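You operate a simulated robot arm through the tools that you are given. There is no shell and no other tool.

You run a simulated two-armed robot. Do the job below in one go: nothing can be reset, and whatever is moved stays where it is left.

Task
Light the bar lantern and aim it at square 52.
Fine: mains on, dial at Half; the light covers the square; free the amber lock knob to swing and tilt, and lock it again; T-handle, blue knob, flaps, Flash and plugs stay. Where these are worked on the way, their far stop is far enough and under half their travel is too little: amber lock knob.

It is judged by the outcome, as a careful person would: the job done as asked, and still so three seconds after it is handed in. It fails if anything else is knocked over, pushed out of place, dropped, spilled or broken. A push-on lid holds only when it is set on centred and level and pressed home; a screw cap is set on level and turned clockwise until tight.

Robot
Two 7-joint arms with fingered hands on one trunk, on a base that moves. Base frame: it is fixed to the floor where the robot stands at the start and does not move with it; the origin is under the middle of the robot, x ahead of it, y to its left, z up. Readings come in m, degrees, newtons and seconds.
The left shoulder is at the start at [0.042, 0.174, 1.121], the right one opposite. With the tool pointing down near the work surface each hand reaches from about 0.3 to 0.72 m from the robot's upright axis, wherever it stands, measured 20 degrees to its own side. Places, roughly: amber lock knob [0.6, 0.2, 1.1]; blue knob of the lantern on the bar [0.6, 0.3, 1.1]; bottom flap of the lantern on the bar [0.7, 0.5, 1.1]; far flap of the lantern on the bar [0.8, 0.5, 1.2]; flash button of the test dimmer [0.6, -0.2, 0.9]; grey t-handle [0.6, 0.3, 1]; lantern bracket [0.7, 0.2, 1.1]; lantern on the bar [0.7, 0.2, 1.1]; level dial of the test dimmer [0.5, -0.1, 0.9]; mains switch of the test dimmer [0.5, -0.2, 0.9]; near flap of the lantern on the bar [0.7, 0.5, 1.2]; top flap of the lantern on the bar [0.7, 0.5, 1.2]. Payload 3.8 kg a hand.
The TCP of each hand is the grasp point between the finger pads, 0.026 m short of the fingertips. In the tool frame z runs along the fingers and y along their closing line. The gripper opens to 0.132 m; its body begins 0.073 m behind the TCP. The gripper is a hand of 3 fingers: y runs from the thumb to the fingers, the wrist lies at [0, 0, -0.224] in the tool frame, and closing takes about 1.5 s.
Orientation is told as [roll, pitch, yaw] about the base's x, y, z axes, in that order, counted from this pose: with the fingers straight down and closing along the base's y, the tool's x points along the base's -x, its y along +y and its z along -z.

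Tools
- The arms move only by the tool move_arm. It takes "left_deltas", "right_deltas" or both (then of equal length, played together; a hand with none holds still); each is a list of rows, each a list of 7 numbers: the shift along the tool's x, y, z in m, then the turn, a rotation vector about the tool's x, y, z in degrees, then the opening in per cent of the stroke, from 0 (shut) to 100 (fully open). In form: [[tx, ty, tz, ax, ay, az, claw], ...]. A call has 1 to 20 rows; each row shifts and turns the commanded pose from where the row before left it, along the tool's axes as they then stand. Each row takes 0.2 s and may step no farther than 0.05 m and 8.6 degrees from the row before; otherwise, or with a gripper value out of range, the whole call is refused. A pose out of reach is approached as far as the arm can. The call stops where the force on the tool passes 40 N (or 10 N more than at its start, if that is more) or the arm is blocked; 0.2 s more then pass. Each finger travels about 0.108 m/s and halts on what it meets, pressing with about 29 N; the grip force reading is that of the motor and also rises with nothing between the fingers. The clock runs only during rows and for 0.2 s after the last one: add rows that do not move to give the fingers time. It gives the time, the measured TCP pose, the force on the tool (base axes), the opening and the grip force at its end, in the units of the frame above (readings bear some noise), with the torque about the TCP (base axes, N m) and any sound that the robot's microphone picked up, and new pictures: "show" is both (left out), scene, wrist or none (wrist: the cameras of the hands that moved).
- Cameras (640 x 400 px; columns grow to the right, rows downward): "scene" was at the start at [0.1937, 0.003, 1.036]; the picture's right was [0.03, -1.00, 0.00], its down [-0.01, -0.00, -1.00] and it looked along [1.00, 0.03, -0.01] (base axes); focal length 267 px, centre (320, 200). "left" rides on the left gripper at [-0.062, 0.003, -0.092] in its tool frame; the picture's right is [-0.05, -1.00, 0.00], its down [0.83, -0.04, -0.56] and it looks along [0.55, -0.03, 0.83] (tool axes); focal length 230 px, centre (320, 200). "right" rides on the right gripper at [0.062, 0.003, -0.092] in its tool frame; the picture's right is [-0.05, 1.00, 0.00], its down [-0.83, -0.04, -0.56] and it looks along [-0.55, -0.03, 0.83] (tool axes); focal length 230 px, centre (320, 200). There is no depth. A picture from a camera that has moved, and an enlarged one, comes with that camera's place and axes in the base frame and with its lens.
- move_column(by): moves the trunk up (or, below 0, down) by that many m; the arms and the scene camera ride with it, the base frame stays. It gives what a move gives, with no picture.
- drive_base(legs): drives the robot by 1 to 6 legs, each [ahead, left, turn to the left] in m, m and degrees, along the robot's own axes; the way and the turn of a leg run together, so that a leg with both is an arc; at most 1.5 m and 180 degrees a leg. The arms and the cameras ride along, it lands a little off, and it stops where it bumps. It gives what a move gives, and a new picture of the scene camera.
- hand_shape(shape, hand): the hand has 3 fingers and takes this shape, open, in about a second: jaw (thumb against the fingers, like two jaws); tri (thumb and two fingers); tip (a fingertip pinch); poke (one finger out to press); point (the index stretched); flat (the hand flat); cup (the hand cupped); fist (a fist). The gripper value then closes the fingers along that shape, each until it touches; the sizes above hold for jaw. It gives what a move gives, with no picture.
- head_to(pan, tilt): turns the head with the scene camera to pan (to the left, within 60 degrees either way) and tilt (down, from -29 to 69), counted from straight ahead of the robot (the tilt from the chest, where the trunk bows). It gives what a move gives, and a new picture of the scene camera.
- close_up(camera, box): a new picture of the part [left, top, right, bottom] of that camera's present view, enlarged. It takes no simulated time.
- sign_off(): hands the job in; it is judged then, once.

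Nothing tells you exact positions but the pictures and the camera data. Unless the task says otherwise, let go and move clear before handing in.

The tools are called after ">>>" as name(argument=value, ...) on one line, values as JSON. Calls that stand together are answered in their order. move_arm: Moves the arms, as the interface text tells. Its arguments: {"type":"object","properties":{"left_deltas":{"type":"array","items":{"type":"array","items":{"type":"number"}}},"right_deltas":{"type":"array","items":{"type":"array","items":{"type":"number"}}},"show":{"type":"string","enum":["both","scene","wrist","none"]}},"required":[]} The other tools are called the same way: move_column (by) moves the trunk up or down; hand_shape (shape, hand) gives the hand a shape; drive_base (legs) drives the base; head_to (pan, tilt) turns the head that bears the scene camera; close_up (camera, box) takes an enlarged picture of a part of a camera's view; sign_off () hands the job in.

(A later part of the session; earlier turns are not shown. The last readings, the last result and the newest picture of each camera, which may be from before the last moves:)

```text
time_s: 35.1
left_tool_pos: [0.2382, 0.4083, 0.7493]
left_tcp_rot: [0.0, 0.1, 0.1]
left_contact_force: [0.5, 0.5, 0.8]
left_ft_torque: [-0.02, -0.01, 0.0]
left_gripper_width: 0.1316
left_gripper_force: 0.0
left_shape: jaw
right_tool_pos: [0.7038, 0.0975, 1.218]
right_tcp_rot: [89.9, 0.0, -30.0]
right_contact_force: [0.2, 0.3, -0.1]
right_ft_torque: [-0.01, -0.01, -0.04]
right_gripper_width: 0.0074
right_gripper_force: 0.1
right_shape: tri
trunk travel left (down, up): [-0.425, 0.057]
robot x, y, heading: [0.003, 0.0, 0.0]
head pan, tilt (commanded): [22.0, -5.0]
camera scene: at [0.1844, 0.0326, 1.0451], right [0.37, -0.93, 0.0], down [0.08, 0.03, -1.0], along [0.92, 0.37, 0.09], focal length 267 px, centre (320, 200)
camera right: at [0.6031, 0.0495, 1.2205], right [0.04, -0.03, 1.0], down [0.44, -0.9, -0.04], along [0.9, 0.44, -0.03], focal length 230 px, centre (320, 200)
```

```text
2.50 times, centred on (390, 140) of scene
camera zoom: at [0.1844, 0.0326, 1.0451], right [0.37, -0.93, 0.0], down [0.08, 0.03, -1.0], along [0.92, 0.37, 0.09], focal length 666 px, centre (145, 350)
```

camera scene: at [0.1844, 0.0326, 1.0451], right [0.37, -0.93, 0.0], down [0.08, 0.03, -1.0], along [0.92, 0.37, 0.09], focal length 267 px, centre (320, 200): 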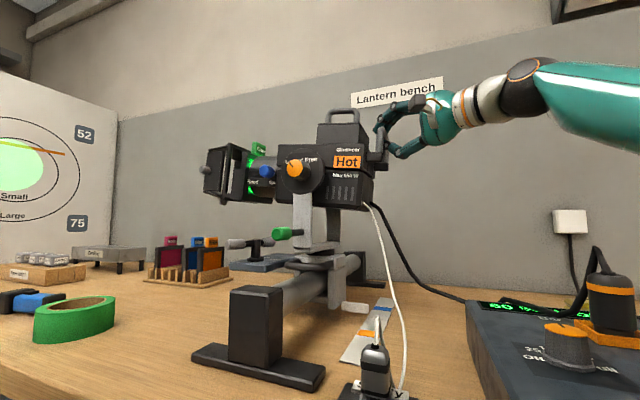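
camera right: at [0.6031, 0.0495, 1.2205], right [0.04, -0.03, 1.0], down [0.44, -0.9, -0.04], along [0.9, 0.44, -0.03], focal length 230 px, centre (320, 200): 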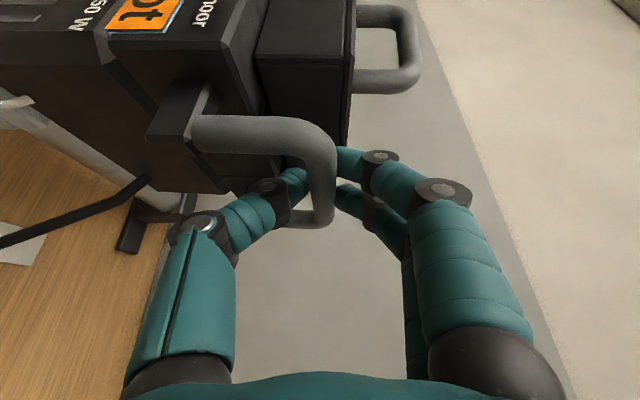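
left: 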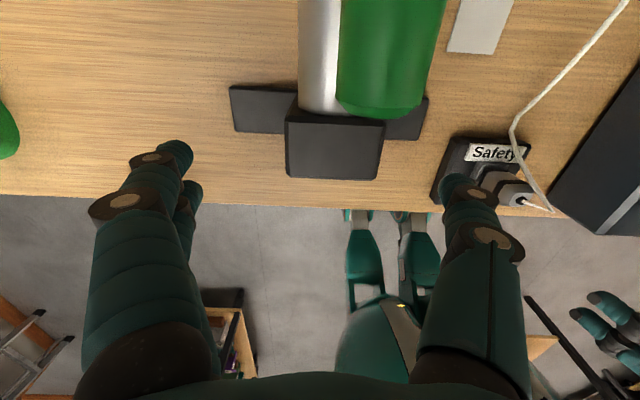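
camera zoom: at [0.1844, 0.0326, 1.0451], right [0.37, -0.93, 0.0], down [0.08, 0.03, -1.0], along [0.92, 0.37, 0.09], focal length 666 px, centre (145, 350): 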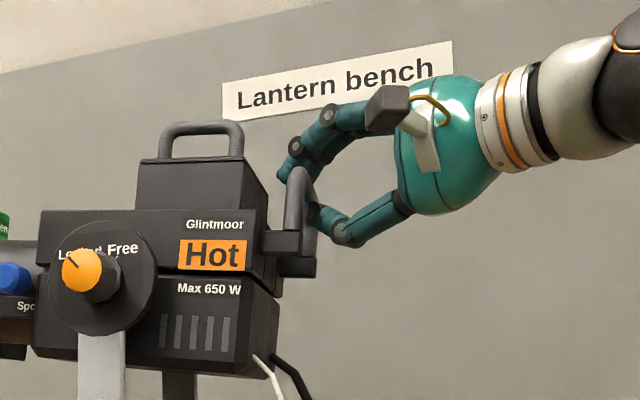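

The fingers surround the bar but aren't pressing yet. I'll close fully to grip it.

>>> move_arm(right_deltas=[[0, 0, 0, 0, 0, 0, 0], [0, 0, 0, 0, 0, 0, 0], [0, 0, 0, 0, 0, 0, 0]], show="wrist")

>>> close_up(camera="right", box=[220, 80, 420, 280])

```text
time_s: 36.0
left_tool_pos: [0.2392, 0.4097, 0.7482]
left_tcp_rot: [0.0, 0.0, 0.0]
left_contact_force: [0.2, 0.4, 0.8]
left_ft_torque: [0.02, -0.03, -0.02]
left_gripper_width: 0.1322
left_gripper_force: 0.1
left_shape: jaw
right_tool_pos: [0.7027, 0.0998, 1.2172]
right_tcp_rot: [90.0, 0.0, -30.0]
right_contact_force: [2.9, 5.4, 1.6]
right_ft_torque: [0.0, -0.03, -0.1]
right_gripper_width: 0.0039
right_gripper_force: 28.8
right_shape: tri
trunk travel left (down, up): [-0.425, 0.057]
robot x, y, heading: [0.0, 0.0016, 0.3]
head pan, tilt (commanded): [22.0, -5.0]
camera right: at [0.6033, 0.051, 1.2202], right [0.04, -0.03, 1.0], down [0.44, -0.9, -0.04], along [0.9, 0.44, -0.03], focal length 230 px, centre (320, 200)
```

right: 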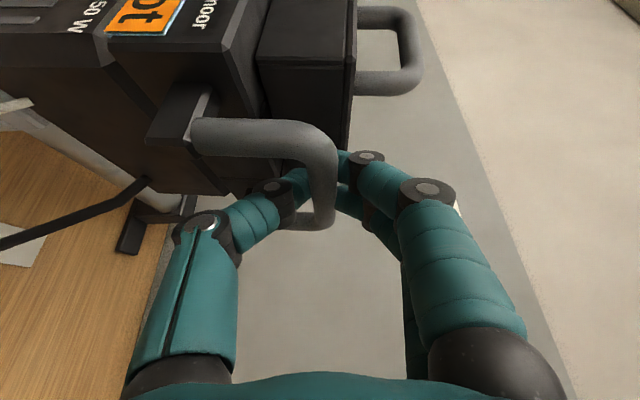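

```text
2.00 times, centred on (320, 180) of right
camera zoom: at [0.6033, 0.051, 1.2202], right [0.04, -0.03, 1.0], down [0.44, -0.9, -0.04], along [0.9, 0.44, -0.03], focal length 460 px, centre (320, 240)
```

zoom: 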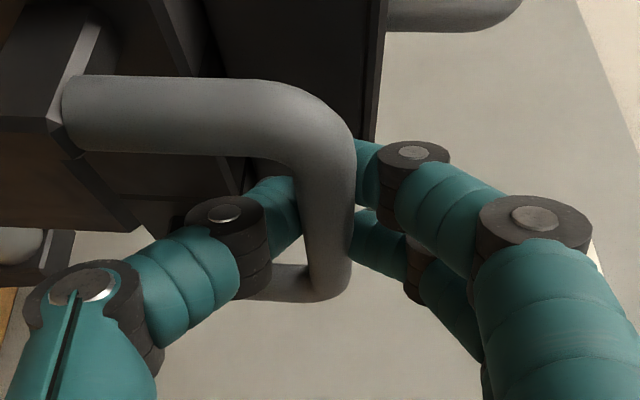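

The right hand holds the rear handle firmly. Now I'll bring the left hand up from in front of the bench and turn it to point forward at the amber knob.

>>> move_arm(left_deltas=[[0, 0, -0.04, 0, 0, 0, 60], [0, 0, -0.04, 0, 0, 0, 60], [0, 0, -0.04, 0, 0, 0, 60], [0, 0, -0.04, 0, 0, 0, 60], [0, 0, -0.04, 0, 0, 0, 60], [0, 0, -0.04, 0, 0, 0, 60], [0, 0, -0.04, 0, 0, 0, 60], [0, 0, -0.04, 0, 0, 0, 60], [-0.03, -0.02, 0, 0, 0, 0, 60], [-0.03, -0.02, 0, 0, 0, 0, 60], [-0.03, -0.02, 0, 0, 0, 0, 60], [-0.03, -0.02, 0, 0, 0, 0, 60]], right_deltas=[[0, 0, 0, 0, 0, 0, 0], [0, 0, 0, 0, 0, 0, 0], [0, 0, 0, 0, 0, 0, 0], [0, 0, 0, 0, 0, 0, 0], [0, 0, 0, 0, 0, 0, 0], [0, 0, 0, 0, 0, 0, 0], [0, 0, 0, 0, 0, 0, 0], [0, 0, 0, 0, 0, 0, 0], [0, 0, 0, 0, 0, 0, 0], [0, 0, 0, 0, 0, 0, 0], [0, 0, 0, 0, 0, 0, 0], [0, 0, 0, 0, 0, 0, 0]], show="scene")

```text
time_s: 38.5
left_tool_pos: [0.3589, 0.3317, 1.0697]
left_tcp_rot: [0.1, -0.1, 0.2]
left_contact_force: [-0.1, -0.4, -0.2]
left_ft_torque: [0.0, 0.05, 0.0]
left_gripper_width: 0.0795
left_gripper_force: 0.1
left_shape: jaw
right_tool_pos: [0.7021, 0.1001, 1.2181]
right_tcp_rot: [90.0, 0.0, -29.9]
right_contact_force: [1.0, 10.5, 1.4]
right_ft_torque: [0.0, -0.05, -0.04]
right_gripper_width: 0.0036
right_gripper_force: 29.0
right_shape: tri
trunk travel left (down, up): [-0.425, 0.057]
robot x, y, heading: [0.0065, -0.0025, 0.1]
head pan, tilt (commanded): [22.0, -5.0]
camera scene: at [0.1854, 0.0332, 1.0448], right [0.37, -0.93, 0.0], down [0.08, 0.03, -1.0], along [0.92, 0.37, 0.09], focal length 267 px, centre (320, 200)
```

scene: 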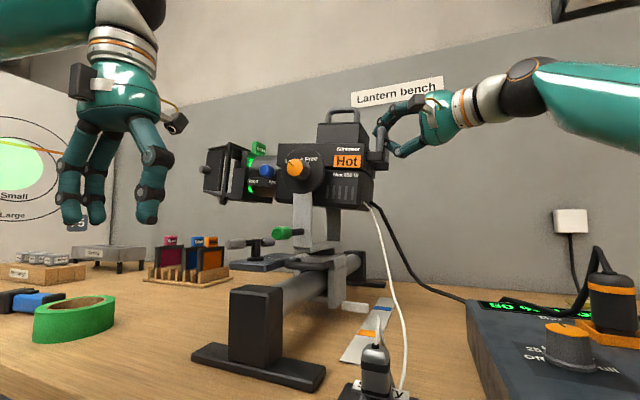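

Now swinging the left hand up to point forward, ending about 8 cm in front of the amber knob.

>>> move_arm(left_deltas=[[-0.0234, -0.0073, 0.0113, 0, -8.18, 0, 60], [-0.0215, -0.0073, 0.0099, 0, -8.18, 0, 60], [-0.0199, -0.0073, 0.0083, 0, -8.18, 0, 60], [-0.0185, -0.0073, 0.0065, 0, -8.18, 0, 60], [-0.0174, -0.0073, 0.0045, 0, -8.18, 0, 60], [-0.0166, -0.0073, 0.0023, 0, -8.18, 0, 60], [-0.0161, -0.0073, 0.0001, 0, -8.18, 0, 60], [-0.0159, -0.0073, -0.0022, 0, -8.18, 0, 60], [-0.016, -0.0073, -0.0045, 0, -8.18, 0, 60], [-0.0165, -0.0073, -0.0067, 0, -8.18, 0, 60], [-0.0173, -0.0073, -0.0089, 0, -8.18, 0, 60]], show="both")

>>> close_up(camera="left", box=[200, 60, 440, 240])

```text
time_s: 41.0
left_tool_pos: [0.5259, 0.2548, 1.1274]
left_tcp_rot: [-0.8, -85.1, -3.8]
left_contact_force: [0.2, -0.2, 0.2]
left_ft_torque: [-0.01, 0.02, 0.0]
left_gripper_width: 0.0795
left_gripper_force: 0.0
left_shape: jaw
left hand out of reach, approached as far as the arm can: row 8, 9, 10, 11
right_tool_pos: [0.702, 0.1004, 1.2179]
right_tcp_rot: [89.9, -0.1, -30.0]
right_contact_force: [2.5, 9.3, 0.1]
right_ft_torque: [-0.01, -0.03, -0.07]
right_gripper_width: 0.0032
right_gripper_force: 29.1
right_shape: tri
trunk travel left (down, up): [-0.425, 0.057]
robot x, y, heading: [-0.0007, -0.0016, -0.2]
head pan, tilt (commanded): [22.0, -5.0]
camera scene: at [0.1846, 0.0339, 1.045], right [0.37, -0.93, 0.0], down [0.08, 0.03, -1.0], along [0.92, 0.37, 0.09], focal length 267 px, centre (320, 200)
camera left: at [0.4392, 0.2652, 1.1968], right [-0.07, -1.0, 0.05], down [-0.63, 0.0, -0.78], along [0.78, -0.09, -0.62], focal length 230 px, centre (320, 200)
```

scene: 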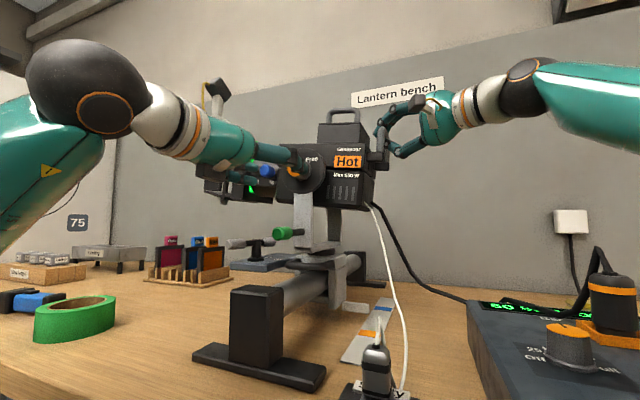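
left: 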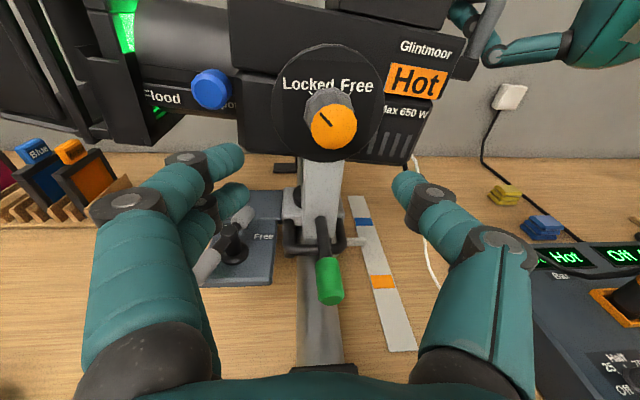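

```text
2.22 times, centred on (320, 150) of left
camera zoom: at [0.4392, 0.2652, 1.1968], right [-0.07, -1.0, 0.05], down [-0.63, 0.0, -0.78], along [0.78, -0.09, -0.62], focal length 511 px, centre (320, 311)
```

zoom: 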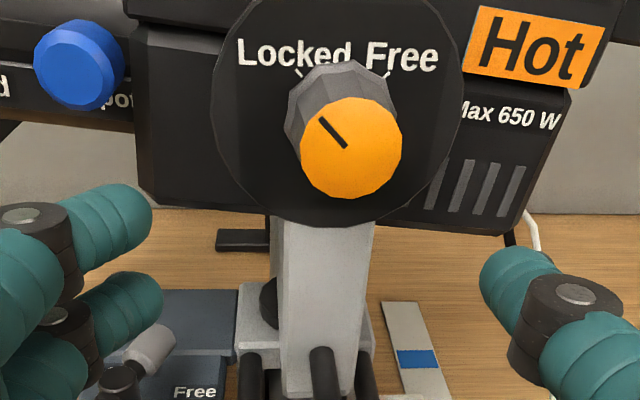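

The pointer clearly sits at the Locked tick (upper left) and Free is at the upper right, so freeing is about a 90° clockwise turn seen from here. I'll use the three-finger shape, pre-rotate the left hand 45° counter-clockwise and come closer.

>>> hand_shape(hand="left", shape="tri")

>>> move_arm(left_deltas=[[0.002, -0.0045, 0.025, 0, 0, 0, 50], [0.002, -0.0045, 0.025, 0, 0, 0, 50], [0, 0, 0, 0, 0, -7.5, 50], [0, 0, 0, 0, 0, -7.5, 50], [0, 0, 0, 0, 0, -7.5, 50], [0, 0, 0, 0, 0, -7.5, 50], [0, 0, 0, 0, 0, -7.5, 50], [0, 0, 0, 0, 0, -7.5, 50], [0, 0, 0, 0, 0, 0, 50]], show="both")

>>> close_up(camera="left", box=[200, 60, 440, 240])

```text
time_s: 41.9
left_tool_pos: [0.5249, 0.2542, 1.1267]
left_tcp_rot: [-1.8, -85.0, -2.8]
left_contact_force: [-0.1, -0.1, 0.8]
left_ft_torque: [-0.03, -0.01, 0.0]
left_gripper_width: 0.1319
left_gripper_force: 0.0
left_shape: tri
right_tool_pos: [0.7018, 0.101, 1.2183]
right_tcp_rot: [89.9, -0.1, -30.1]
right_contact_force: [1.2, 9.8, 0.1]
right_ft_torque: [0.01, -0.04, -0.04]
right_gripper_width: 0.0035
right_gripper_force: 29.3
right_shape: tri
trunk travel left (down, up): [-0.425, 0.057]
robot x, y, heading: [-0.0015, 0.0045, 0.1]
head pan, tilt (commanded): [22.0, -5.0]
```

```text
time_s: 43.9
left_tool_pos: [0.5245, 0.255, 1.1259]
left_tcp_rot: [-82.8, -44.5, 80.3]
left_contact_force: [0.9, -0.8, -0.2]
left_ft_torque: [-0.01, -0.02, 0.0]
left_gripper_width: 0.0667
left_gripper_force: 0.0
left_shape: tri
left hand out of reach, approached as far as the arm can: row 1, 2
right_tool_pos: [0.7015, 0.1006, 1.2175]
right_tcp_rot: [89.9, -0.1, -30.0]
right_contact_force: [1.3, 9.1, 0.4]
right_ft_torque: [-0.04, -0.08, -0.04]
right_gripper_width: 0.0034
right_gripper_force: 29.1
right_shape: tri
trunk travel left (down, up): [-0.425, 0.057]
robot x, y, heading: [0.0033, 0.0003, 0.2]
head pan, tilt (commanded): [22.0, -5.0]
camera scene: at [0.1846, 0.034, 1.045], right [0.37, -0.93, 0.0], down [0.08, 0.03, -1.0], along [0.92, 0.37, 0.09], focal length 267 px, centre (320, 200)
camera left: at [0.4411, 0.3079, 1.1758], right [0.01, -0.67, 0.74], down [-0.65, -0.57, -0.5], along [0.76, -0.48, -0.44], focal length 230 px, centre (320, 200)
```

scene: 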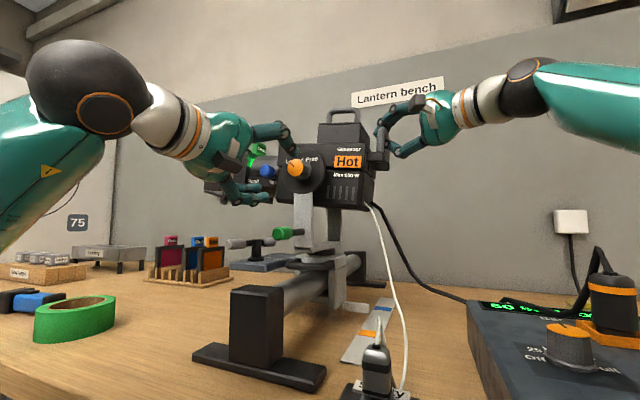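
left: 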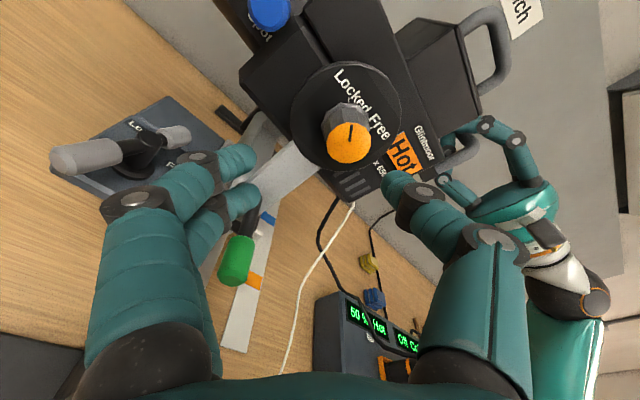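

```text
2.22 times, centred on (320, 150) of left
camera zoom: at [0.4411, 0.3079, 1.1758], right [0.01, -0.67, 0.74], down [-0.65, -0.57, -0.5], along [0.76, -0.48, -0.44], focal length 511 px, centre (320, 311)
```

zoom: 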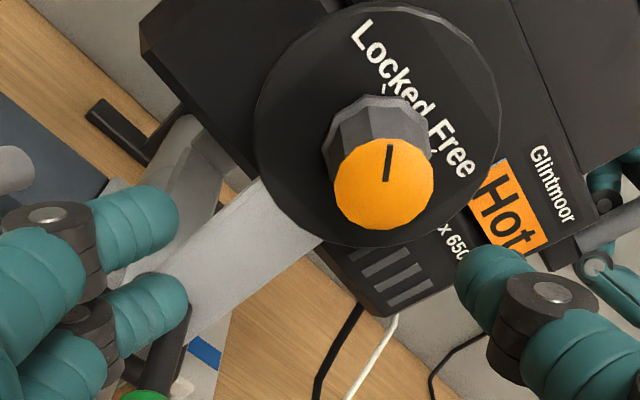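

The forward move was refused by the arm's configuration earlier; with the hand rolled it may be different. I'll test a small forward step.

>>> move_arm(left_deltas=[[0, 0, 0.01, 0, 0, 0, 50], [0, 0, 0.01, 0, 0, 0, 50]], show="none")

```text
time_s: 44.5
left_tool_pos: [0.535, 0.2555, 1.1262]
left_tcp_rot: [-82.4, -44.6, 80.2]
left_contact_force: [-0.3, 1.4, 0.2]
left_ft_torque: [-0.03, 0.01, -0.01]
left_gripper_width: 0.0668
left_gripper_force: 0.0
left_shape: tri
left hand out of reach, approached as far as the arm can: row 1
right_tool_pos: [0.7026, 0.0999, 1.2176]
right_tcp_rot: [89.8, 0.0, -30.0]
right_contact_force: [1.2, 10.3, 0.6]
right_ft_torque: [-0.01, -0.02, -0.06]
right_gripper_width: 0.0031
right_gripper_force: 28.8
right_shape: tri
trunk travel left (down, up): [-0.425, 0.057]
robot x, y, heading: [0.0023, -0.0028, -0.2]
head pan, tilt (commanded): [22.0, -5.0]
```

It moved. I place the amber knob's cap at (0.586, 0.243, 1.141); I'll correct the hand's aim and centre it on that axis before going in.

>>> move_arm(left_deltas=[[-0.0009, -0.0097, 0, 0.4, -3.4, 0, 50], [-0.0009, -0.0097, 0, 0.4, -3.4, 0, 50], [0, 0, 0.008, 0, 0, 0, 50], [0, 0, 0, 0, 0, 0, 50]], show="both")

>>> close_up(camera="left", box=[200, 60, 440, 240])

```text
time_s: 45.5
left_tool_pos: [0.5434, 0.2538, 1.1243]
left_tcp_rot: [-82.3, -44.6, 80.0]
left_contact_force: [0.2, -0.5, 0.0]
left_ft_torque: [0.0, -0.02, -0.01]
left_gripper_width: 0.0666
left_gripper_force: 0.1
left_shape: tri
left hand out of reach, approached as far as the arm can: row 1, 2
right_tool_pos: [0.7019, 0.1004, 1.2188]
right_tcp_rot: [89.9, -0.1, -30.0]
right_contact_force: [0.9, 8.9, -0.6]
right_ft_torque: [0.01, -0.06, -0.02]
right_gripper_width: 0.0037
right_gripper_force: 28.9
right_shape: tri
trunk travel left (down, up): [-0.425, 0.057]
robot x, y, heading: [0.0025, -0.0022, -0.1]
head pan, tilt (commanded): [22.0, -5.0]
camera scene: at [0.1846, 0.034, 1.045], right [0.37, -0.93, 0.0], down [0.08, 0.03, -1.0], along [0.92, 0.37, 0.09], focal length 267 px, centre (320, 200)
camera left: at [0.4595, 0.3083, 1.1746], right [0.02, -0.67, 0.74], down [-0.65, -0.57, -0.5], along [0.76, -0.48, -0.45], focal length 230 px, centre (320, 200)
```

scene: 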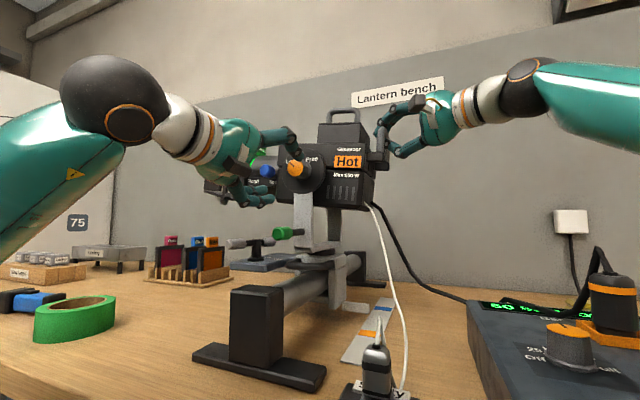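
left: 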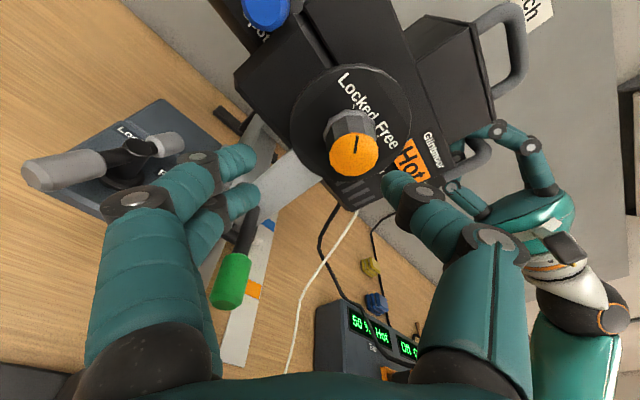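

```text
2.22 times, centred on (320, 150) of left
camera zoom: at [0.4595, 0.3083, 1.1746], right [0.02, -0.67, 0.74], down [-0.65, -0.57, -0.5], along [0.76, -0.48, -0.45], focal length 511 px, centre (320, 311)
```

zoom: 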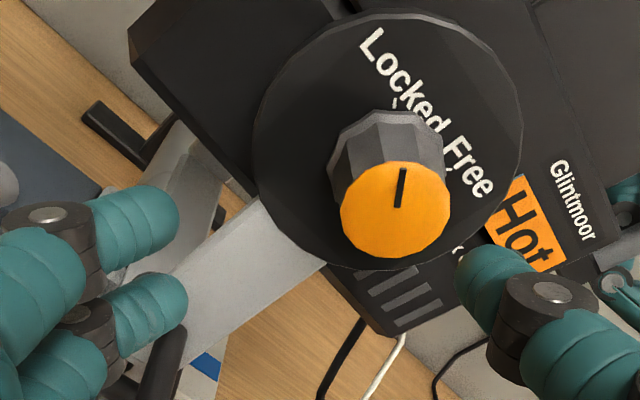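

>>> move_arm(left_deltas=[[-0.0005, -0.009, 0.003, 0, 0, 0, 50], [-0.0005, -0.009, 0.003, 0, 0, 0, 50], [0, 0, 0, 0, 0, 0, 50]], show="none")

```text
time_s: 46.2
left_tool_pos: [0.5496, 0.2424, 1.1363]
left_tcp_rot: [-82.2, -44.5, 79.9]
left_contact_force: [0.9, 0.1, -0.8]
left_ft_torque: [0.01, 0.0, 0.01]
left_gripper_width: 0.0665
left_gripper_force: 0.0
left_shape: tri
right_tool_pos: [0.7009, 0.101, 1.2179]
right_tcp_rot: [89.8, -0.1, -29.9]
right_contact_force: [0.7, 8.5, -0.4]
right_ft_torque: [0.03, -0.05, -0.05]
right_gripper_width: 0.0032
right_gripper_force: 28.6
right_shape: tri
trunk travel left (down, up): [-0.425, 0.057]
robot x, y, heading: [-0.0024, -0.0015, -0.2]
head pan, tilt (commanded): [22.0, -5.0]
```

Lateral moves work. I'll try the small orientation correction again now that the hand is further forward, and continue centring.

>>> move_arm(left_deltas=[[0, 0, 0, 0.3, -3.0, 0, 50], [0, 0, 0, 0.3, -3.0, 0, 50]], show="none")

```text
time_s: 46.9
left_tool_pos: [0.5496, 0.243, 1.1374]
left_tcp_rot: [-82.4, -44.5, 80.0]
left_contact_force: [0.4, -0.2, 1.4]
left_ft_torque: [0.01, 0.01, 0.0]
left_gripper_width: 0.0668
left_gripper_force: 0.0
left_shape: tri
left hand out of reach, approached as far as the arm can: row 1, 2
right_tool_pos: [0.7019, 0.0997, 1.2182]
right_tcp_rot: [89.8, 0.0, -29.9]
right_contact_force: [1.3, 9.8, -1.1]
right_ft_torque: [0.04, -0.02, -0.03]
right_gripper_width: 0.0031
right_gripper_force: 29.3
right_shape: tri
trunk travel left (down, up): [-0.425, 0.057]
robot x, y, heading: [-0.0006, 0.0025, 0.0]
head pan, tilt (commanded): [22.0, -5.0]
```

The orientation is at a joint limit (about 7° off the knob axis), which is acceptable for gripping. Moving in around the knob now.

>>> move_arm(left_deltas=[[-0.0043, -0.0016, 0, 0, 0, 0, 50], [-0.0043, -0.0015, 0.008, 0, 0, 0, 50], [0, 0, 0.008, 0, 0, 0, 50], [0, 0, 0.008, 0, 0, 0, 50], [0, 0, 0.007, 0, 0, 0, 50], [0, 0, 0, 0, 0, 0, 50]], show="both")

>>> close_up(camera="left", box=[200, 80, 440, 260])

>>> close_up(camera="scene", box=[200, 80, 400, 230])

```text
time_s: 48.2
left_tool_pos: [0.5817, 0.2436, 1.1425]
left_tcp_rot: [-82.3, -44.5, 80.0]
left_contact_force: [0.0, 0.8, 0.0]
left_ft_torque: [-0.02, 0.02, -0.02]
left_gripper_width: 0.0666
left_gripper_force: 0.0
left_shape: tri
right_tool_pos: [0.7025, 0.1003, 1.2162]
right_tcp_rot: [89.9, -0.1, -30.0]
right_contact_force: [0.7, 9.3, -0.5]
right_ft_torque: [0.01, -0.04, -0.04]
right_gripper_width: 0.0032
right_gripper_force: 29.0
right_shape: tri
trunk travel left (down, up): [-0.425, 0.057]
robot x, y, heading: [-0.0006, -0.0004, -0.3]
head pan, tilt (commanded): [22.0, -5.0]
camera scene: at [0.1846, 0.0341, 1.045], right [0.37, -0.93, 0.0], down [0.08, 0.03, -1.0], along [0.92, 0.37, 0.09], focal length 267 px, centre (320, 200)
camera left: at [0.4973, 0.2967, 1.1926], right [0.02, -0.67, 0.74], down [-0.65, -0.57, -0.5], along [0.76, -0.48, -0.45], focal length 230 px, centre (320, 200)
```

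scene: 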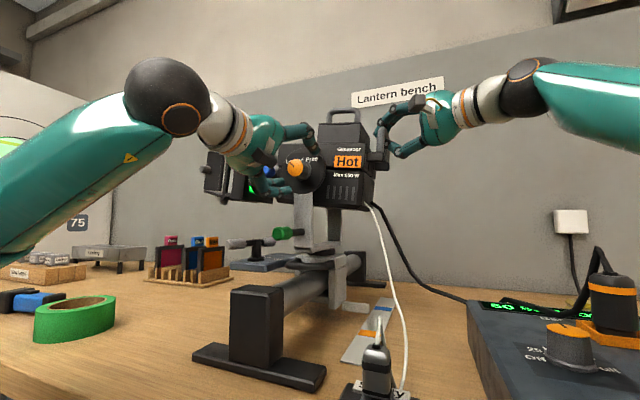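
left: 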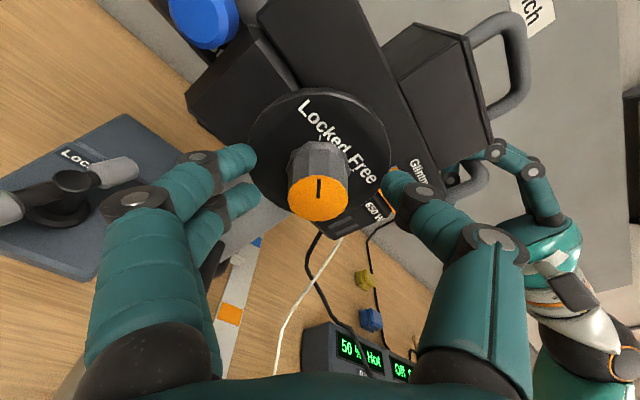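

```text
2.22 times, centred on (320, 170) of left
camera zoom: at [0.4973, 0.2967, 1.1926], right [0.02, -0.67, 0.74], down [-0.65, -0.57, -0.5], along [0.76, -0.48, -0.45], focal length 511 px, centre (320, 267)
```

zoom: 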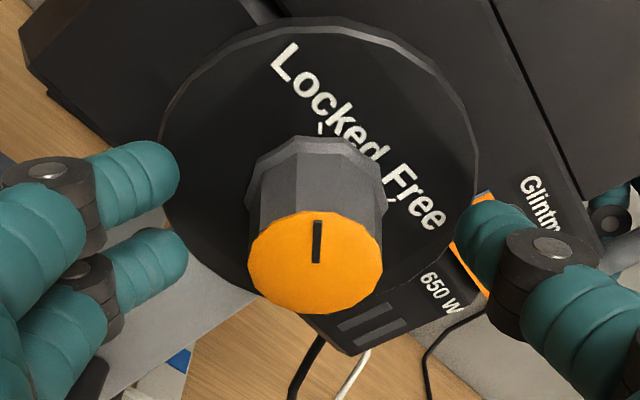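

```text
2.67 times, centred on (300, 155) of scene
camera zoom: at [0.1846, 0.0341, 1.045], right [0.37, -0.93, 0.0], down [0.08, 0.03, -1.0], along [0.92, 0.37, 0.09], focal length 711 px, centre (373, 320)
```

zoom: 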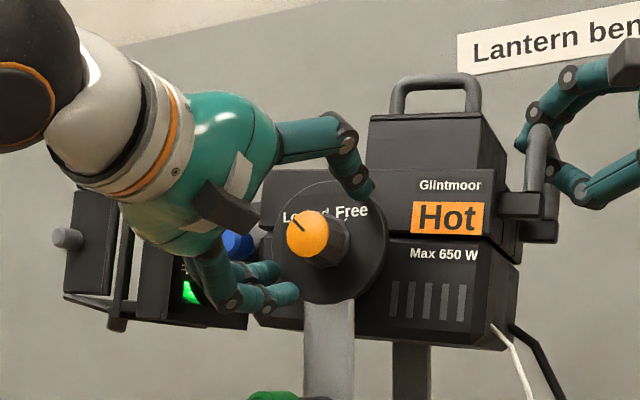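

The knob is centred between the fingers. Closing on it now.

>>> move_arm(left_deltas=[[0, 0, 0, 0, 0, 0, 25], [0, 0, 0, 0, 0, 0, 10], [0, 0, 0, 0, 0, 0, 10], [0, 0, 0, 0, 0, 0, 10], [0, 0, 0, 0, 0, 0, 10]], show="both")

>>> close_up(camera="left", box=[200, 80, 440, 260])

>>> close_up(camera="scene", box=[200, 80, 400, 230])

```text
time_s: 49.5
left_tool_pos: [0.5801, 0.2431, 1.1435]
left_tcp_rot: [-82.4, -44.5, 80.1]
left_contact_force: [3.0, 0.3, 1.9]
left_ft_torque: [-0.01, -0.04, 0.01]
left_gripper_width: 0.0231
left_gripper_force: 29.2
left_shape: tri
right_tool_pos: [0.7026, 0.0993, 1.216]
right_tcp_rot: [89.9, 0.0, -30.0]
right_contact_force: [0.2, 10.1, -1.5]
right_ft_torque: [-0.04, -0.03, -0.03]
right_gripper_width: 0.0032
right_gripper_force: 29.2
right_shape: tri
trunk travel left (down, up): [-0.425, 0.057]
robot x, y, heading: [-0.0022, 0.0007, -0.1]
head pan, tilt (commanded): [22.0, -5.0]
camera scene: at [0.1847, 0.034, 1.045], right [0.37, -0.93, 0.0], down [0.08, 0.03, -1.0], along [0.92, 0.37, 0.09], focal length 267 px, centre (320, 200)
camera left: at [0.4973, 0.2968, 1.1928], right [0.02, -0.67, 0.74], down [-0.65, -0.57, -0.5], along [0.76, -0.48, -0.45], focal length 230 px, centre (320, 200)
```

scene: 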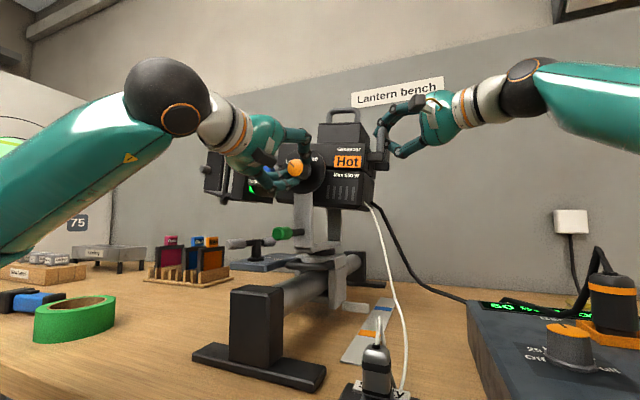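
left: 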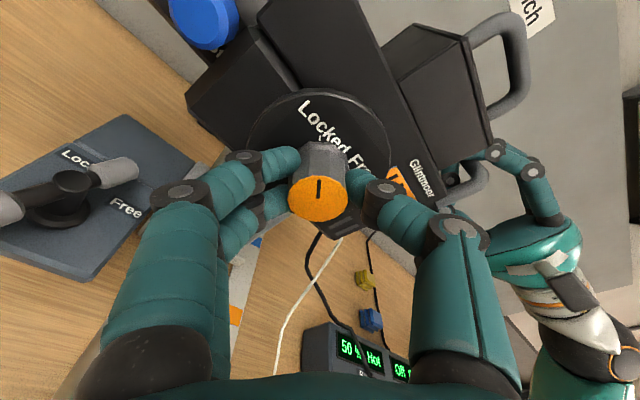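

```text
2.22 times, centred on (320, 170) of left
camera zoom: at [0.4973, 0.2968, 1.1928], right [0.02, -0.67, 0.74], down [-0.65, -0.57, -0.5], along [0.76, -0.48, -0.45], focal length 511 px, centre (320, 267)
```

zoom: 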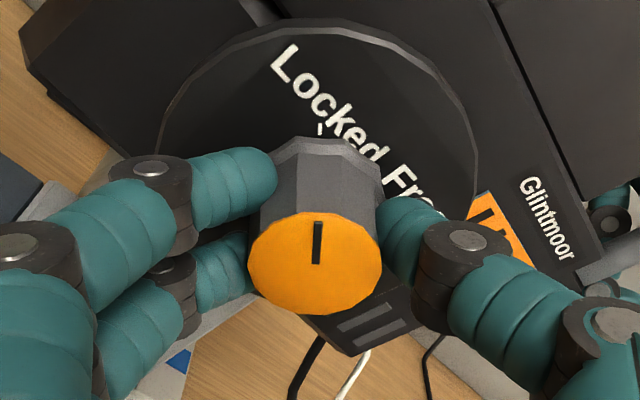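

```text
2.67 times, centred on (300, 155) of scene
camera zoom: at [0.1847, 0.034, 1.045], right [0.37, -0.93, 0.0], down [0.08, 0.03, -1.0], along [0.92, 0.37, 0.09], focal length 711 px, centre (373, 320)
```

zoom: 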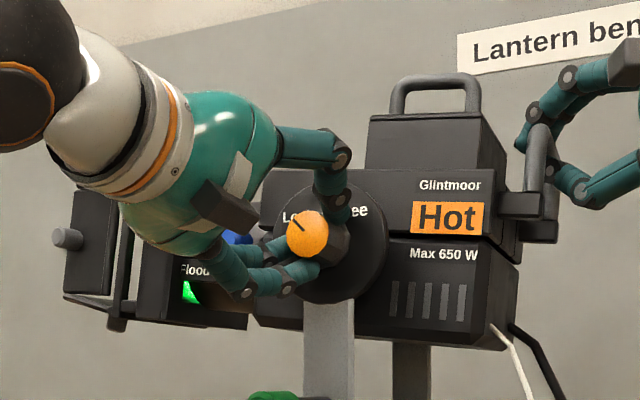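

Firm grip on the amber knob. Turning it clockwise toward Free, checking partway.

>>> move_arm(left_deltas=[[0, 0, 0, 0, 0, 8, 8], [0, 0, 0, 0, 0, 8, 8], [0, 0, 0, 0, 0, 8, 8], [0, 0, 0, 0, 0, 8, 8], [0, 0, 0, 0, 0, 8, 8]], show="wrist")

>>> close_up(camera="left", box=[200, 80, 440, 260])

```text
time_s: 50.6
left_tool_pos: [0.5822, 0.2437, 1.1425]
left_tcp_rot: [-42.8, -82.5, 38.6]
left_contact_force: [4.5, -0.1, 2.7]
left_ft_torque: [-0.02, -0.01, 0.34]
left_gripper_width: 0.0229
left_gripper_force: 28.8
left_shape: tri
right_tool_pos: [0.7024, 0.1003, 1.2179]
right_tcp_rot: [89.9, -0.1, -30.0]
right_contact_force: [0.2, 10.2, -0.9]
right_ft_torque: [-0.03, -0.03, -0.03]
right_gripper_width: 0.0031
right_gripper_force: 29.1
right_shape: tri
trunk travel left (down, up): [-0.425, 0.057]
robot x, y, heading: [0.0004, 0.0022, 0.0]
head pan, tilt (commanded): [22.0, -5.0]
camera left: at [0.4962, 0.2594, 1.2123], right [-0.06, -0.99, 0.14], down [-0.64, -0.07, -0.77], along [0.77, -0.14, -0.63], focal length 230 px, centre (320, 200)
```

left: 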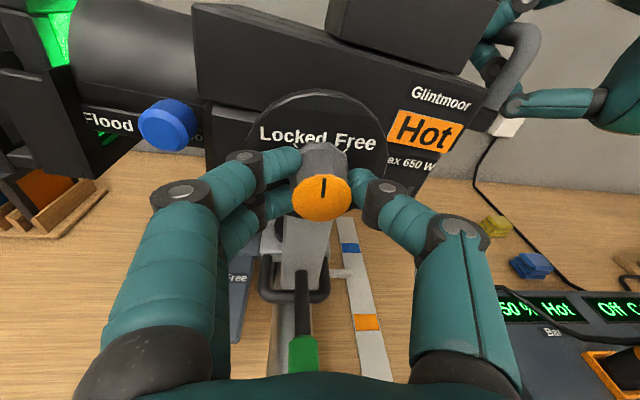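

```text
2.22 times, centred on (320, 170) of left
camera zoom: at [0.4962, 0.2594, 1.2123], right [-0.06, -0.99, 0.14], down [-0.64, -0.07, -0.77], along [0.77, -0.14, -0.63], focal length 511 px, centre (320, 267)
```

zoom: 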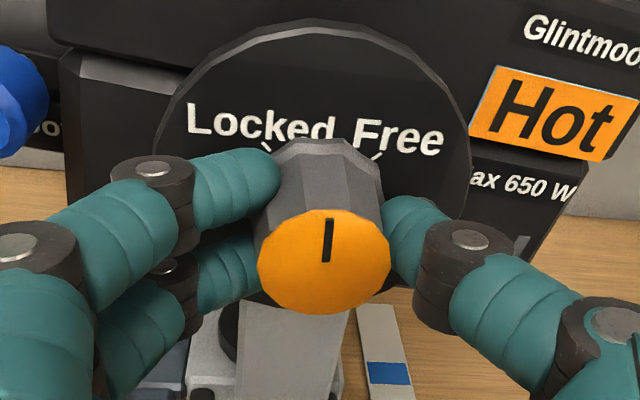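

It turns well; the pointer is now straight up. Continuing the rest of the way to Free.

>>> move_arm(left_deltas=[[0, 0, 0, 0, 0, 8, 8], [0, 0, 0, 0, 0, 8, 8], [0, 0, 0, 0, 0, 8, 8], [0, 0, 0, 0, 0, 8, 8], [0, 0, 0, 0, 0, 8, 8]], show="both")

>>> close_up(camera="left", box=[200, 80, 440, 260])

```text
time_s: 51.9
left_tool_pos: [0.5817, 0.2426, 1.1433]
left_tcp_rot: [80.5, -54.7, -86.9]
left_contact_force: [1.9, 1.3, 2.2]
left_ft_torque: [-0.02, -0.22, 0.49]
left_gripper_width: 0.0229
left_gripper_force: 29.1
left_shape: tri
right_tool_pos: [0.7027, 0.1003, 1.2168]
right_tcp_rot: [89.9, 0.0, -30.0]
right_contact_force: [-1.5, 8.2, -3.9]
right_ft_torque: [-0.05, 0.02, -0.04]
right_gripper_width: 0.0031
right_gripper_force: 28.8
right_shape: tri
trunk travel left (down, up): [-0.425, 0.057]
robot x, y, heading: [-0.0004, -0.0004, 0.0]
head pan, tilt (commanded): [22.0, -5.0]
camera scene: at [0.1846, 0.0339, 1.0449], right [0.37, -0.93, 0.0], down [0.08, 0.03, -1.0], along [0.92, 0.37, 0.09], focal length 267 px, centre (320, 200)
camera left: at [0.4922, 0.2182, 1.2035], right [-0.12, -0.84, -0.53], down [-0.58, 0.49, -0.65], along [0.8, 0.23, -0.55], focal length 230 px, centre (320, 200)
```

scene: 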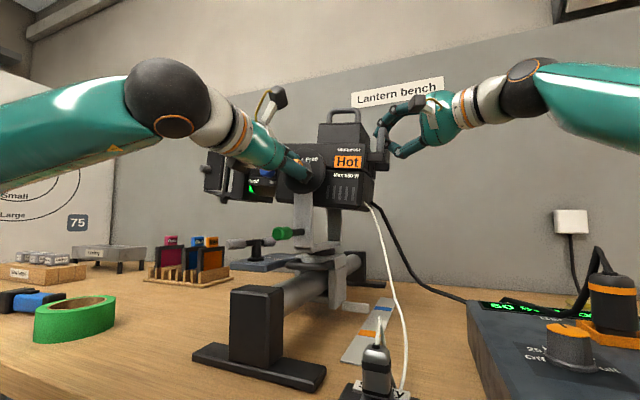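
left: 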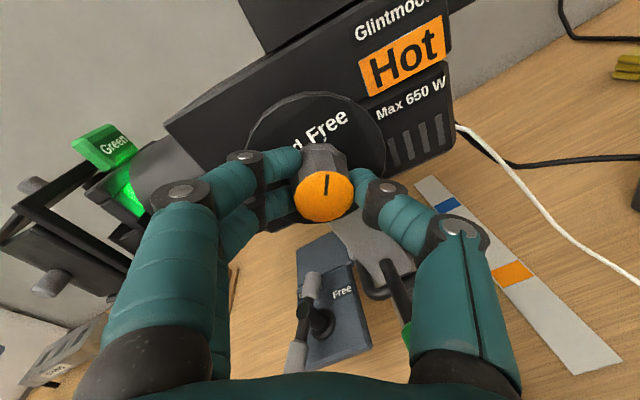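

```text
2.22 times, centred on (320, 170) of left
camera zoom: at [0.4922, 0.2182, 1.2035], right [-0.12, -0.84, -0.53], down [-0.58, 0.49, -0.65], along [0.8, 0.23, -0.55], focal length 511 px, centre (320, 267)
```

zoom: 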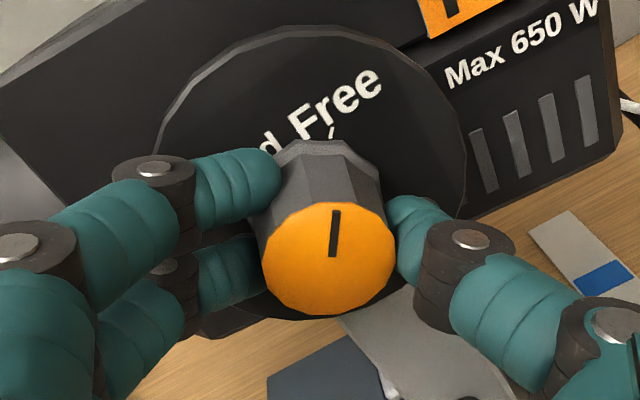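

The pointer is about at the Free tick. A few more degrees to reach the stop.

>>> move_arm(left_deltas=[[0, 0, 0, 0, 0, 4, 8], [0, 0, 0, 0, 0, 4, 8]], show="none")

>>> close_up(camera="left", box=[200, 80, 440, 260])

```text
time_s: 52.5
left_tool_pos: [0.5819, 0.2425, 1.1441]
left_tcp_rot: [81.9, -46.7, -88.8]
left_contact_force: [0.5, 0.1, 2.3]
left_ft_torque: [-0.04, -0.29, 0.47]
left_gripper_width: 0.0227
left_gripper_force: 28.9
left_shape: tri
right_tool_pos: [0.7017, 0.0998, 1.218]
right_tcp_rot: [89.9, -0.1, -30.0]
right_contact_force: [-1.3, 8.3, -5.3]
right_ft_torque: [-0.05, 0.01, -0.03]
right_gripper_width: 0.003
right_gripper_force: 28.8
right_shape: tri
trunk travel left (down, up): [-0.425, 0.057]
robot x, y, heading: [0.0002, 0.0013, -0.2]
head pan, tilt (commanded): [22.0, -5.0]
```

```text
2.22 times, centred on (320, 170) of left
camera zoom: at [0.4912, 0.2113, 1.1985], right [-0.12, -0.76, -0.64], down [-0.57, 0.58, -0.58], along [0.81, 0.29, -0.5], focal length 511 px, centre (320, 267)
```

zoom: 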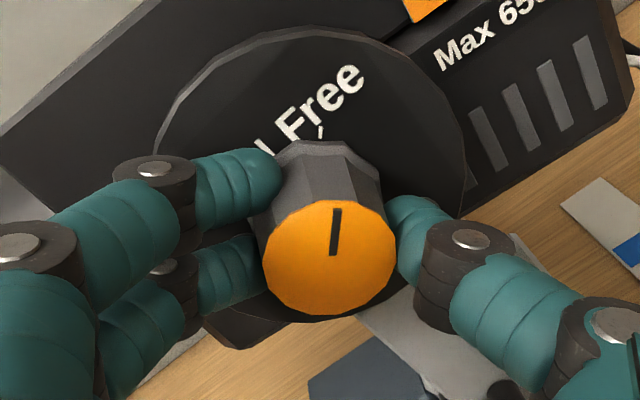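

The knob is at Free. I'll open the left fingers and back off just clear of the knob while the right hand keeps holding the lantern.

>>> move_arm(left_deltas=[[0, 0, 0, 0, 0, 0, 50], [0, 0, 0, 0, 0, 0, 50], [0, 0, 0, 0, 0, 0, 50], [0, 0, -0.01, 0, 0, 0, 50], [0, 0, -0.015, 0, 0, 0, 50], [0, 0, -0.015, 0, 0, 0, 50]], show="both")

>>> close_up(camera="left", box=[200, 60, 440, 240])

```text
time_s: 53.9
left_tool_pos: [0.5417, 0.2474, 1.1458]
left_tcp_rot: [82.0, -47.0, -88.7]
left_contact_force: [-0.5, 0.3, 0.4]
left_ft_torque: [0.01, -0.03, -0.05]
left_gripper_width: 0.0654
left_gripper_force: 0.1
left_shape: tri
right_tool_pos: [0.7014, 0.0985, 1.2175]
right_tcp_rot: [89.9, 0.0, -30.1]
right_contact_force: [-1.8, 8.4, -5.8]
right_ft_torque: [-0.04, 0.02, -0.03]
right_gripper_width: 0.0034
right_gripper_force: 28.8
right_shape: tri
trunk travel left (down, up): [-0.425, 0.057]
robot x, y, heading: [-0.0041, 0.0026, -0.1]
head pan, tilt (commanded): [22.0, -5.0]
camera scene: at [0.1847, 0.034, 1.0449], right [0.37, -0.93, 0.0], down [0.08, 0.03, -1.0], along [0.92, 0.37, 0.09], focal length 267 px, centre (320, 200)
camera left: at [0.4514, 0.2152, 1.2026], right [-0.12, -0.76, -0.64], down [-0.57, 0.58, -0.58], along [0.81, 0.29, -0.5], focal length 230 px, centre (320, 200)
```

scene: 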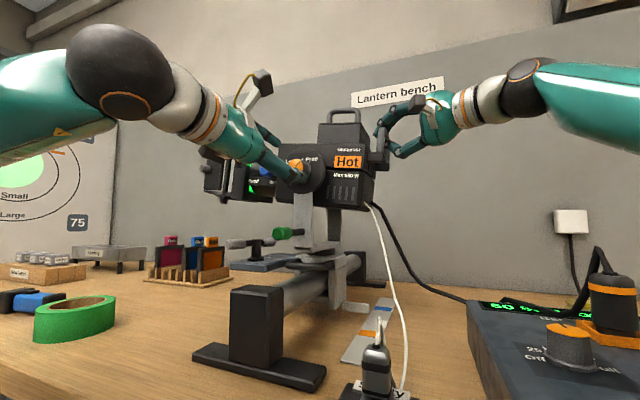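
left: 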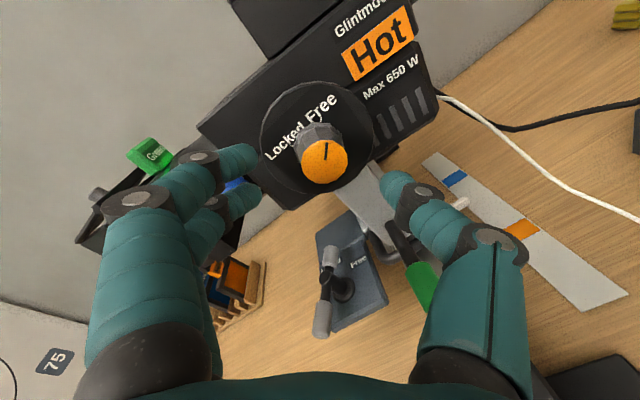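

```text
2.22 times, centred on (320, 150) of left
camera zoom: at [0.4514, 0.2152, 1.2026], right [-0.12, -0.76, -0.64], down [-0.57, 0.58, -0.58], along [0.81, 0.29, -0.5], focal length 511 px, centre (320, 311)
```

zoom: 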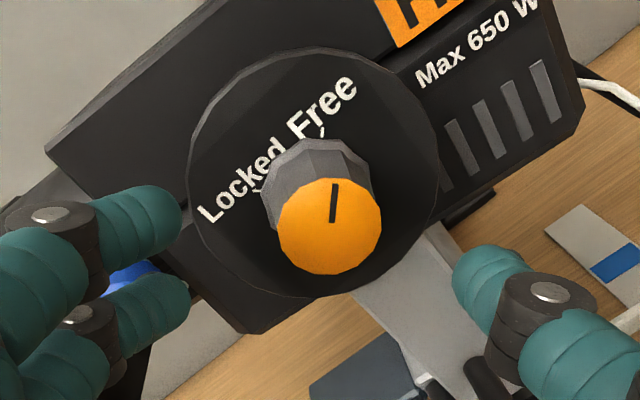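

The knob pointer sits on Free and the left hand is clear of it. Let me check whether the head can see the board past the left arm before aiming.

>>> head_to(pan=48, tilt=-12)

```text
time_s: 54.8
left_tool_pos: [0.541, 0.2456, 1.1467]
left_tcp_rot: [82.0, -46.9, -88.7]
left_contact_force: [0.0, -1.2, -0.3]
left_ft_torque: [0.04, 0.0, -0.02]
left_gripper_width: 0.0653
left_gripper_force: 0.0
left_shape: tri
right_tool_pos: [0.7018, 0.0994, 1.217]
right_tcp_rot: [90.0, 0.1, -30.1]
right_contact_force: [-0.6, 8.6, -5.0]
right_ft_torque: [-0.05, 0.03, 0.0]
right_gripper_width: 0.0033
right_gripper_force: 29.0
right_shape: tri
trunk travel left (down, up): [-0.425, 0.057]
robot x, y, heading: [0.0024, -0.0012, -0.1]
head pan, tilt (commanded): [48.0, -12.0]
camera scene: at [0.1591, 0.0627, 1.0553], right [0.74, -0.67, 0.0], down [0.14, 0.15, -0.98], along [0.66, 0.73, 0.21], focal length 267 px, centre (320, 200)
```

scene: 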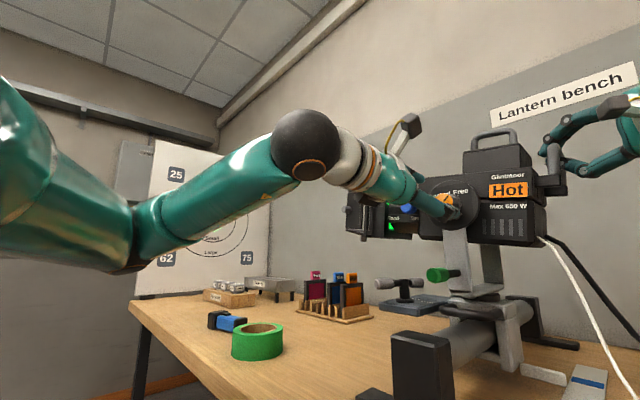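

The spot and square 52 are hidden behind the left forearm. I'll raise the left hand about 16 cm straight up, which should clear the view without going near anything.

>>> move_arm(left_deltas=[[-0.0302, 0.0256, -0.0036, 0, 0, 0, 50], [-0.0302, 0.0256, -0.0036, 0, 0, 0, 50], [-0.0302, 0.0256, -0.0036, 0, 0, 0, 50], [-0.0302, 0.0256, -0.0036, 0, 0, 0, 50]], show="scene")

```text
time_s: 55.8
left_tool_pos: [0.5419, 0.2401, 1.3058]
left_tcp_rot: [82.0, -46.9, -88.6]
left_contact_force: [-0.5, 0.3, -0.2]
left_ft_torque: [-0.03, -0.02, 0.0]
left_gripper_width: 0.0653
left_gripper_force: 0.0
left_shape: tri
right_tool_pos: [0.7022, 0.1005, 1.2171]
right_tcp_rot: [90.0, 0.0, -30.0]
right_contact_force: [-2.1, 6.9, -4.4]
right_ft_torque: [-0.04, -0.01, -0.01]
right_gripper_width: 0.0031
right_gripper_force: 29.2
right_shape: tri
trunk travel left (down, up): [-0.425, 0.057]
robot x, y, heading: [-0.0013, 0.0004, 0.1]
head pan, tilt (commanded): [48.0, -12.0]
camera scene: at [0.1591, 0.0627, 1.0553], right [0.74, -0.67, 0.0], down [0.14, 0.15, -0.98], along [0.65, 0.73, 0.21], focal length 267 px, centre (320, 200)
```

scene: 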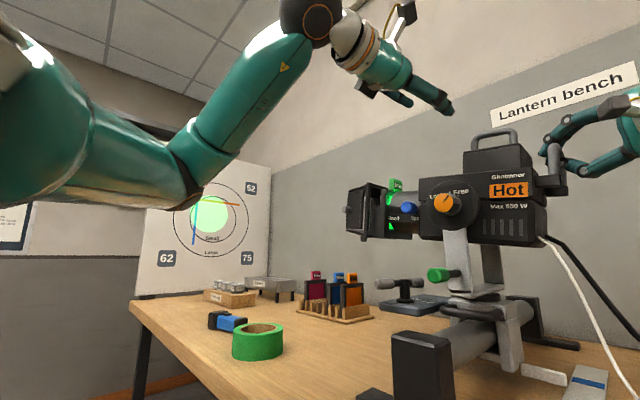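

Now the spot and square 52 are both visible. I'll start aiming: pull the rear handle toward the robot and down (lens swings away and tilts up), about half of the estimated move, then check.

>>> move_arm(right_deltas=[[0.0022, -0.0024, -0.0023, -0.87, -1.25, 0.5, 0], [0.0022, -0.0024, -0.0023, -0.87, -1.25, 0.5, 0], [0.0022, -0.0024, -0.0023, -0.87, -1.25, 0.5, 0], [0.0022, -0.0024, -0.0023, -0.87, -1.25, 0.5, 0], [0, 0, 0, 0, 0, 0, 0]], show="both")

>>> close_up(camera="scene", box=[130, 160, 290, 300])

```text
time_s: 57.0
left_tool_pos: [0.5433, 0.2404, 1.3044]
left_tcp_rot: [81.9, -46.9, -88.6]
left_contact_force: [0.3, 0.3, 0.6]
left_ft_torque: [-0.01, 0.0, 0.02]
left_gripper_width: 0.0658
left_gripper_force: 0.1
left_shape: tri
right_tool_pos: [0.6915, 0.0952, 1.2076]
right_tcp_rot: [93.2, 2.2, -35.1]
right_contact_force: [7.5, 5.6, -2.5]
right_ft_torque: [0.0, 0.02, -0.1]
right_gripper_width: 0.0029
right_gripper_force: 29.0
right_shape: tri
trunk travel left (down, up): [-0.425, 0.057]
robot x, y, heading: [-0.0023, 0.0028, 0.1]
head pan, tilt (commanded): [48.0, -12.0]
camera scene: at [0.16, 0.0624, 1.0552], right [0.74, -0.67, 0.0], down [0.14, 0.15, -0.98], along [0.65, 0.73, 0.21], focal length 267 px, centre (320, 200)
camera right: at [0.5884, 0.0563, 1.2065], right [0.04, -0.1, 0.99], down [0.36, -0.93, -0.11], along [0.93, 0.36, 0.0], focal length 230 px, centre (320, 200)
```

scene: 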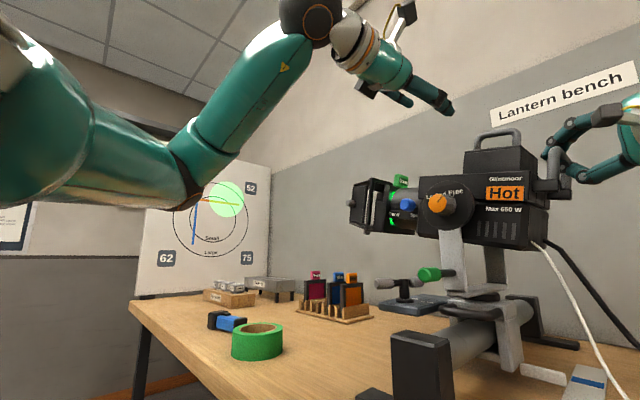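
right: 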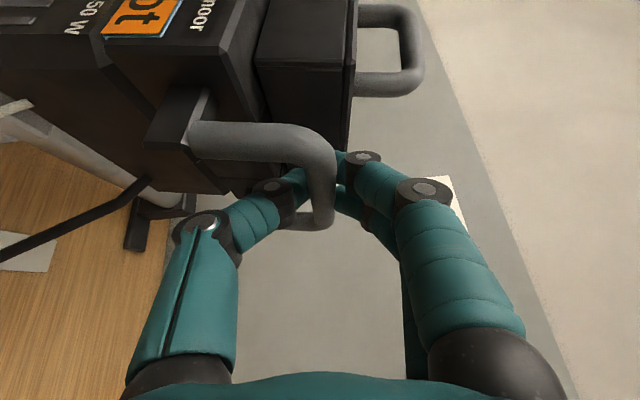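

```text
2.86 times, centred on (210, 230) of scene
camera zoom: at [0.16, 0.0624, 1.0552], right [0.74, -0.67, 0.0], down [0.14, 0.15, -0.98], along [0.65, 0.73, 0.21], focal length 762 px, centre (634, 114)
```

zoom: 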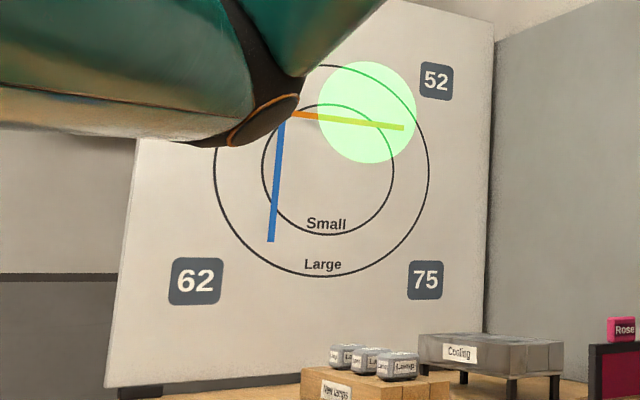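

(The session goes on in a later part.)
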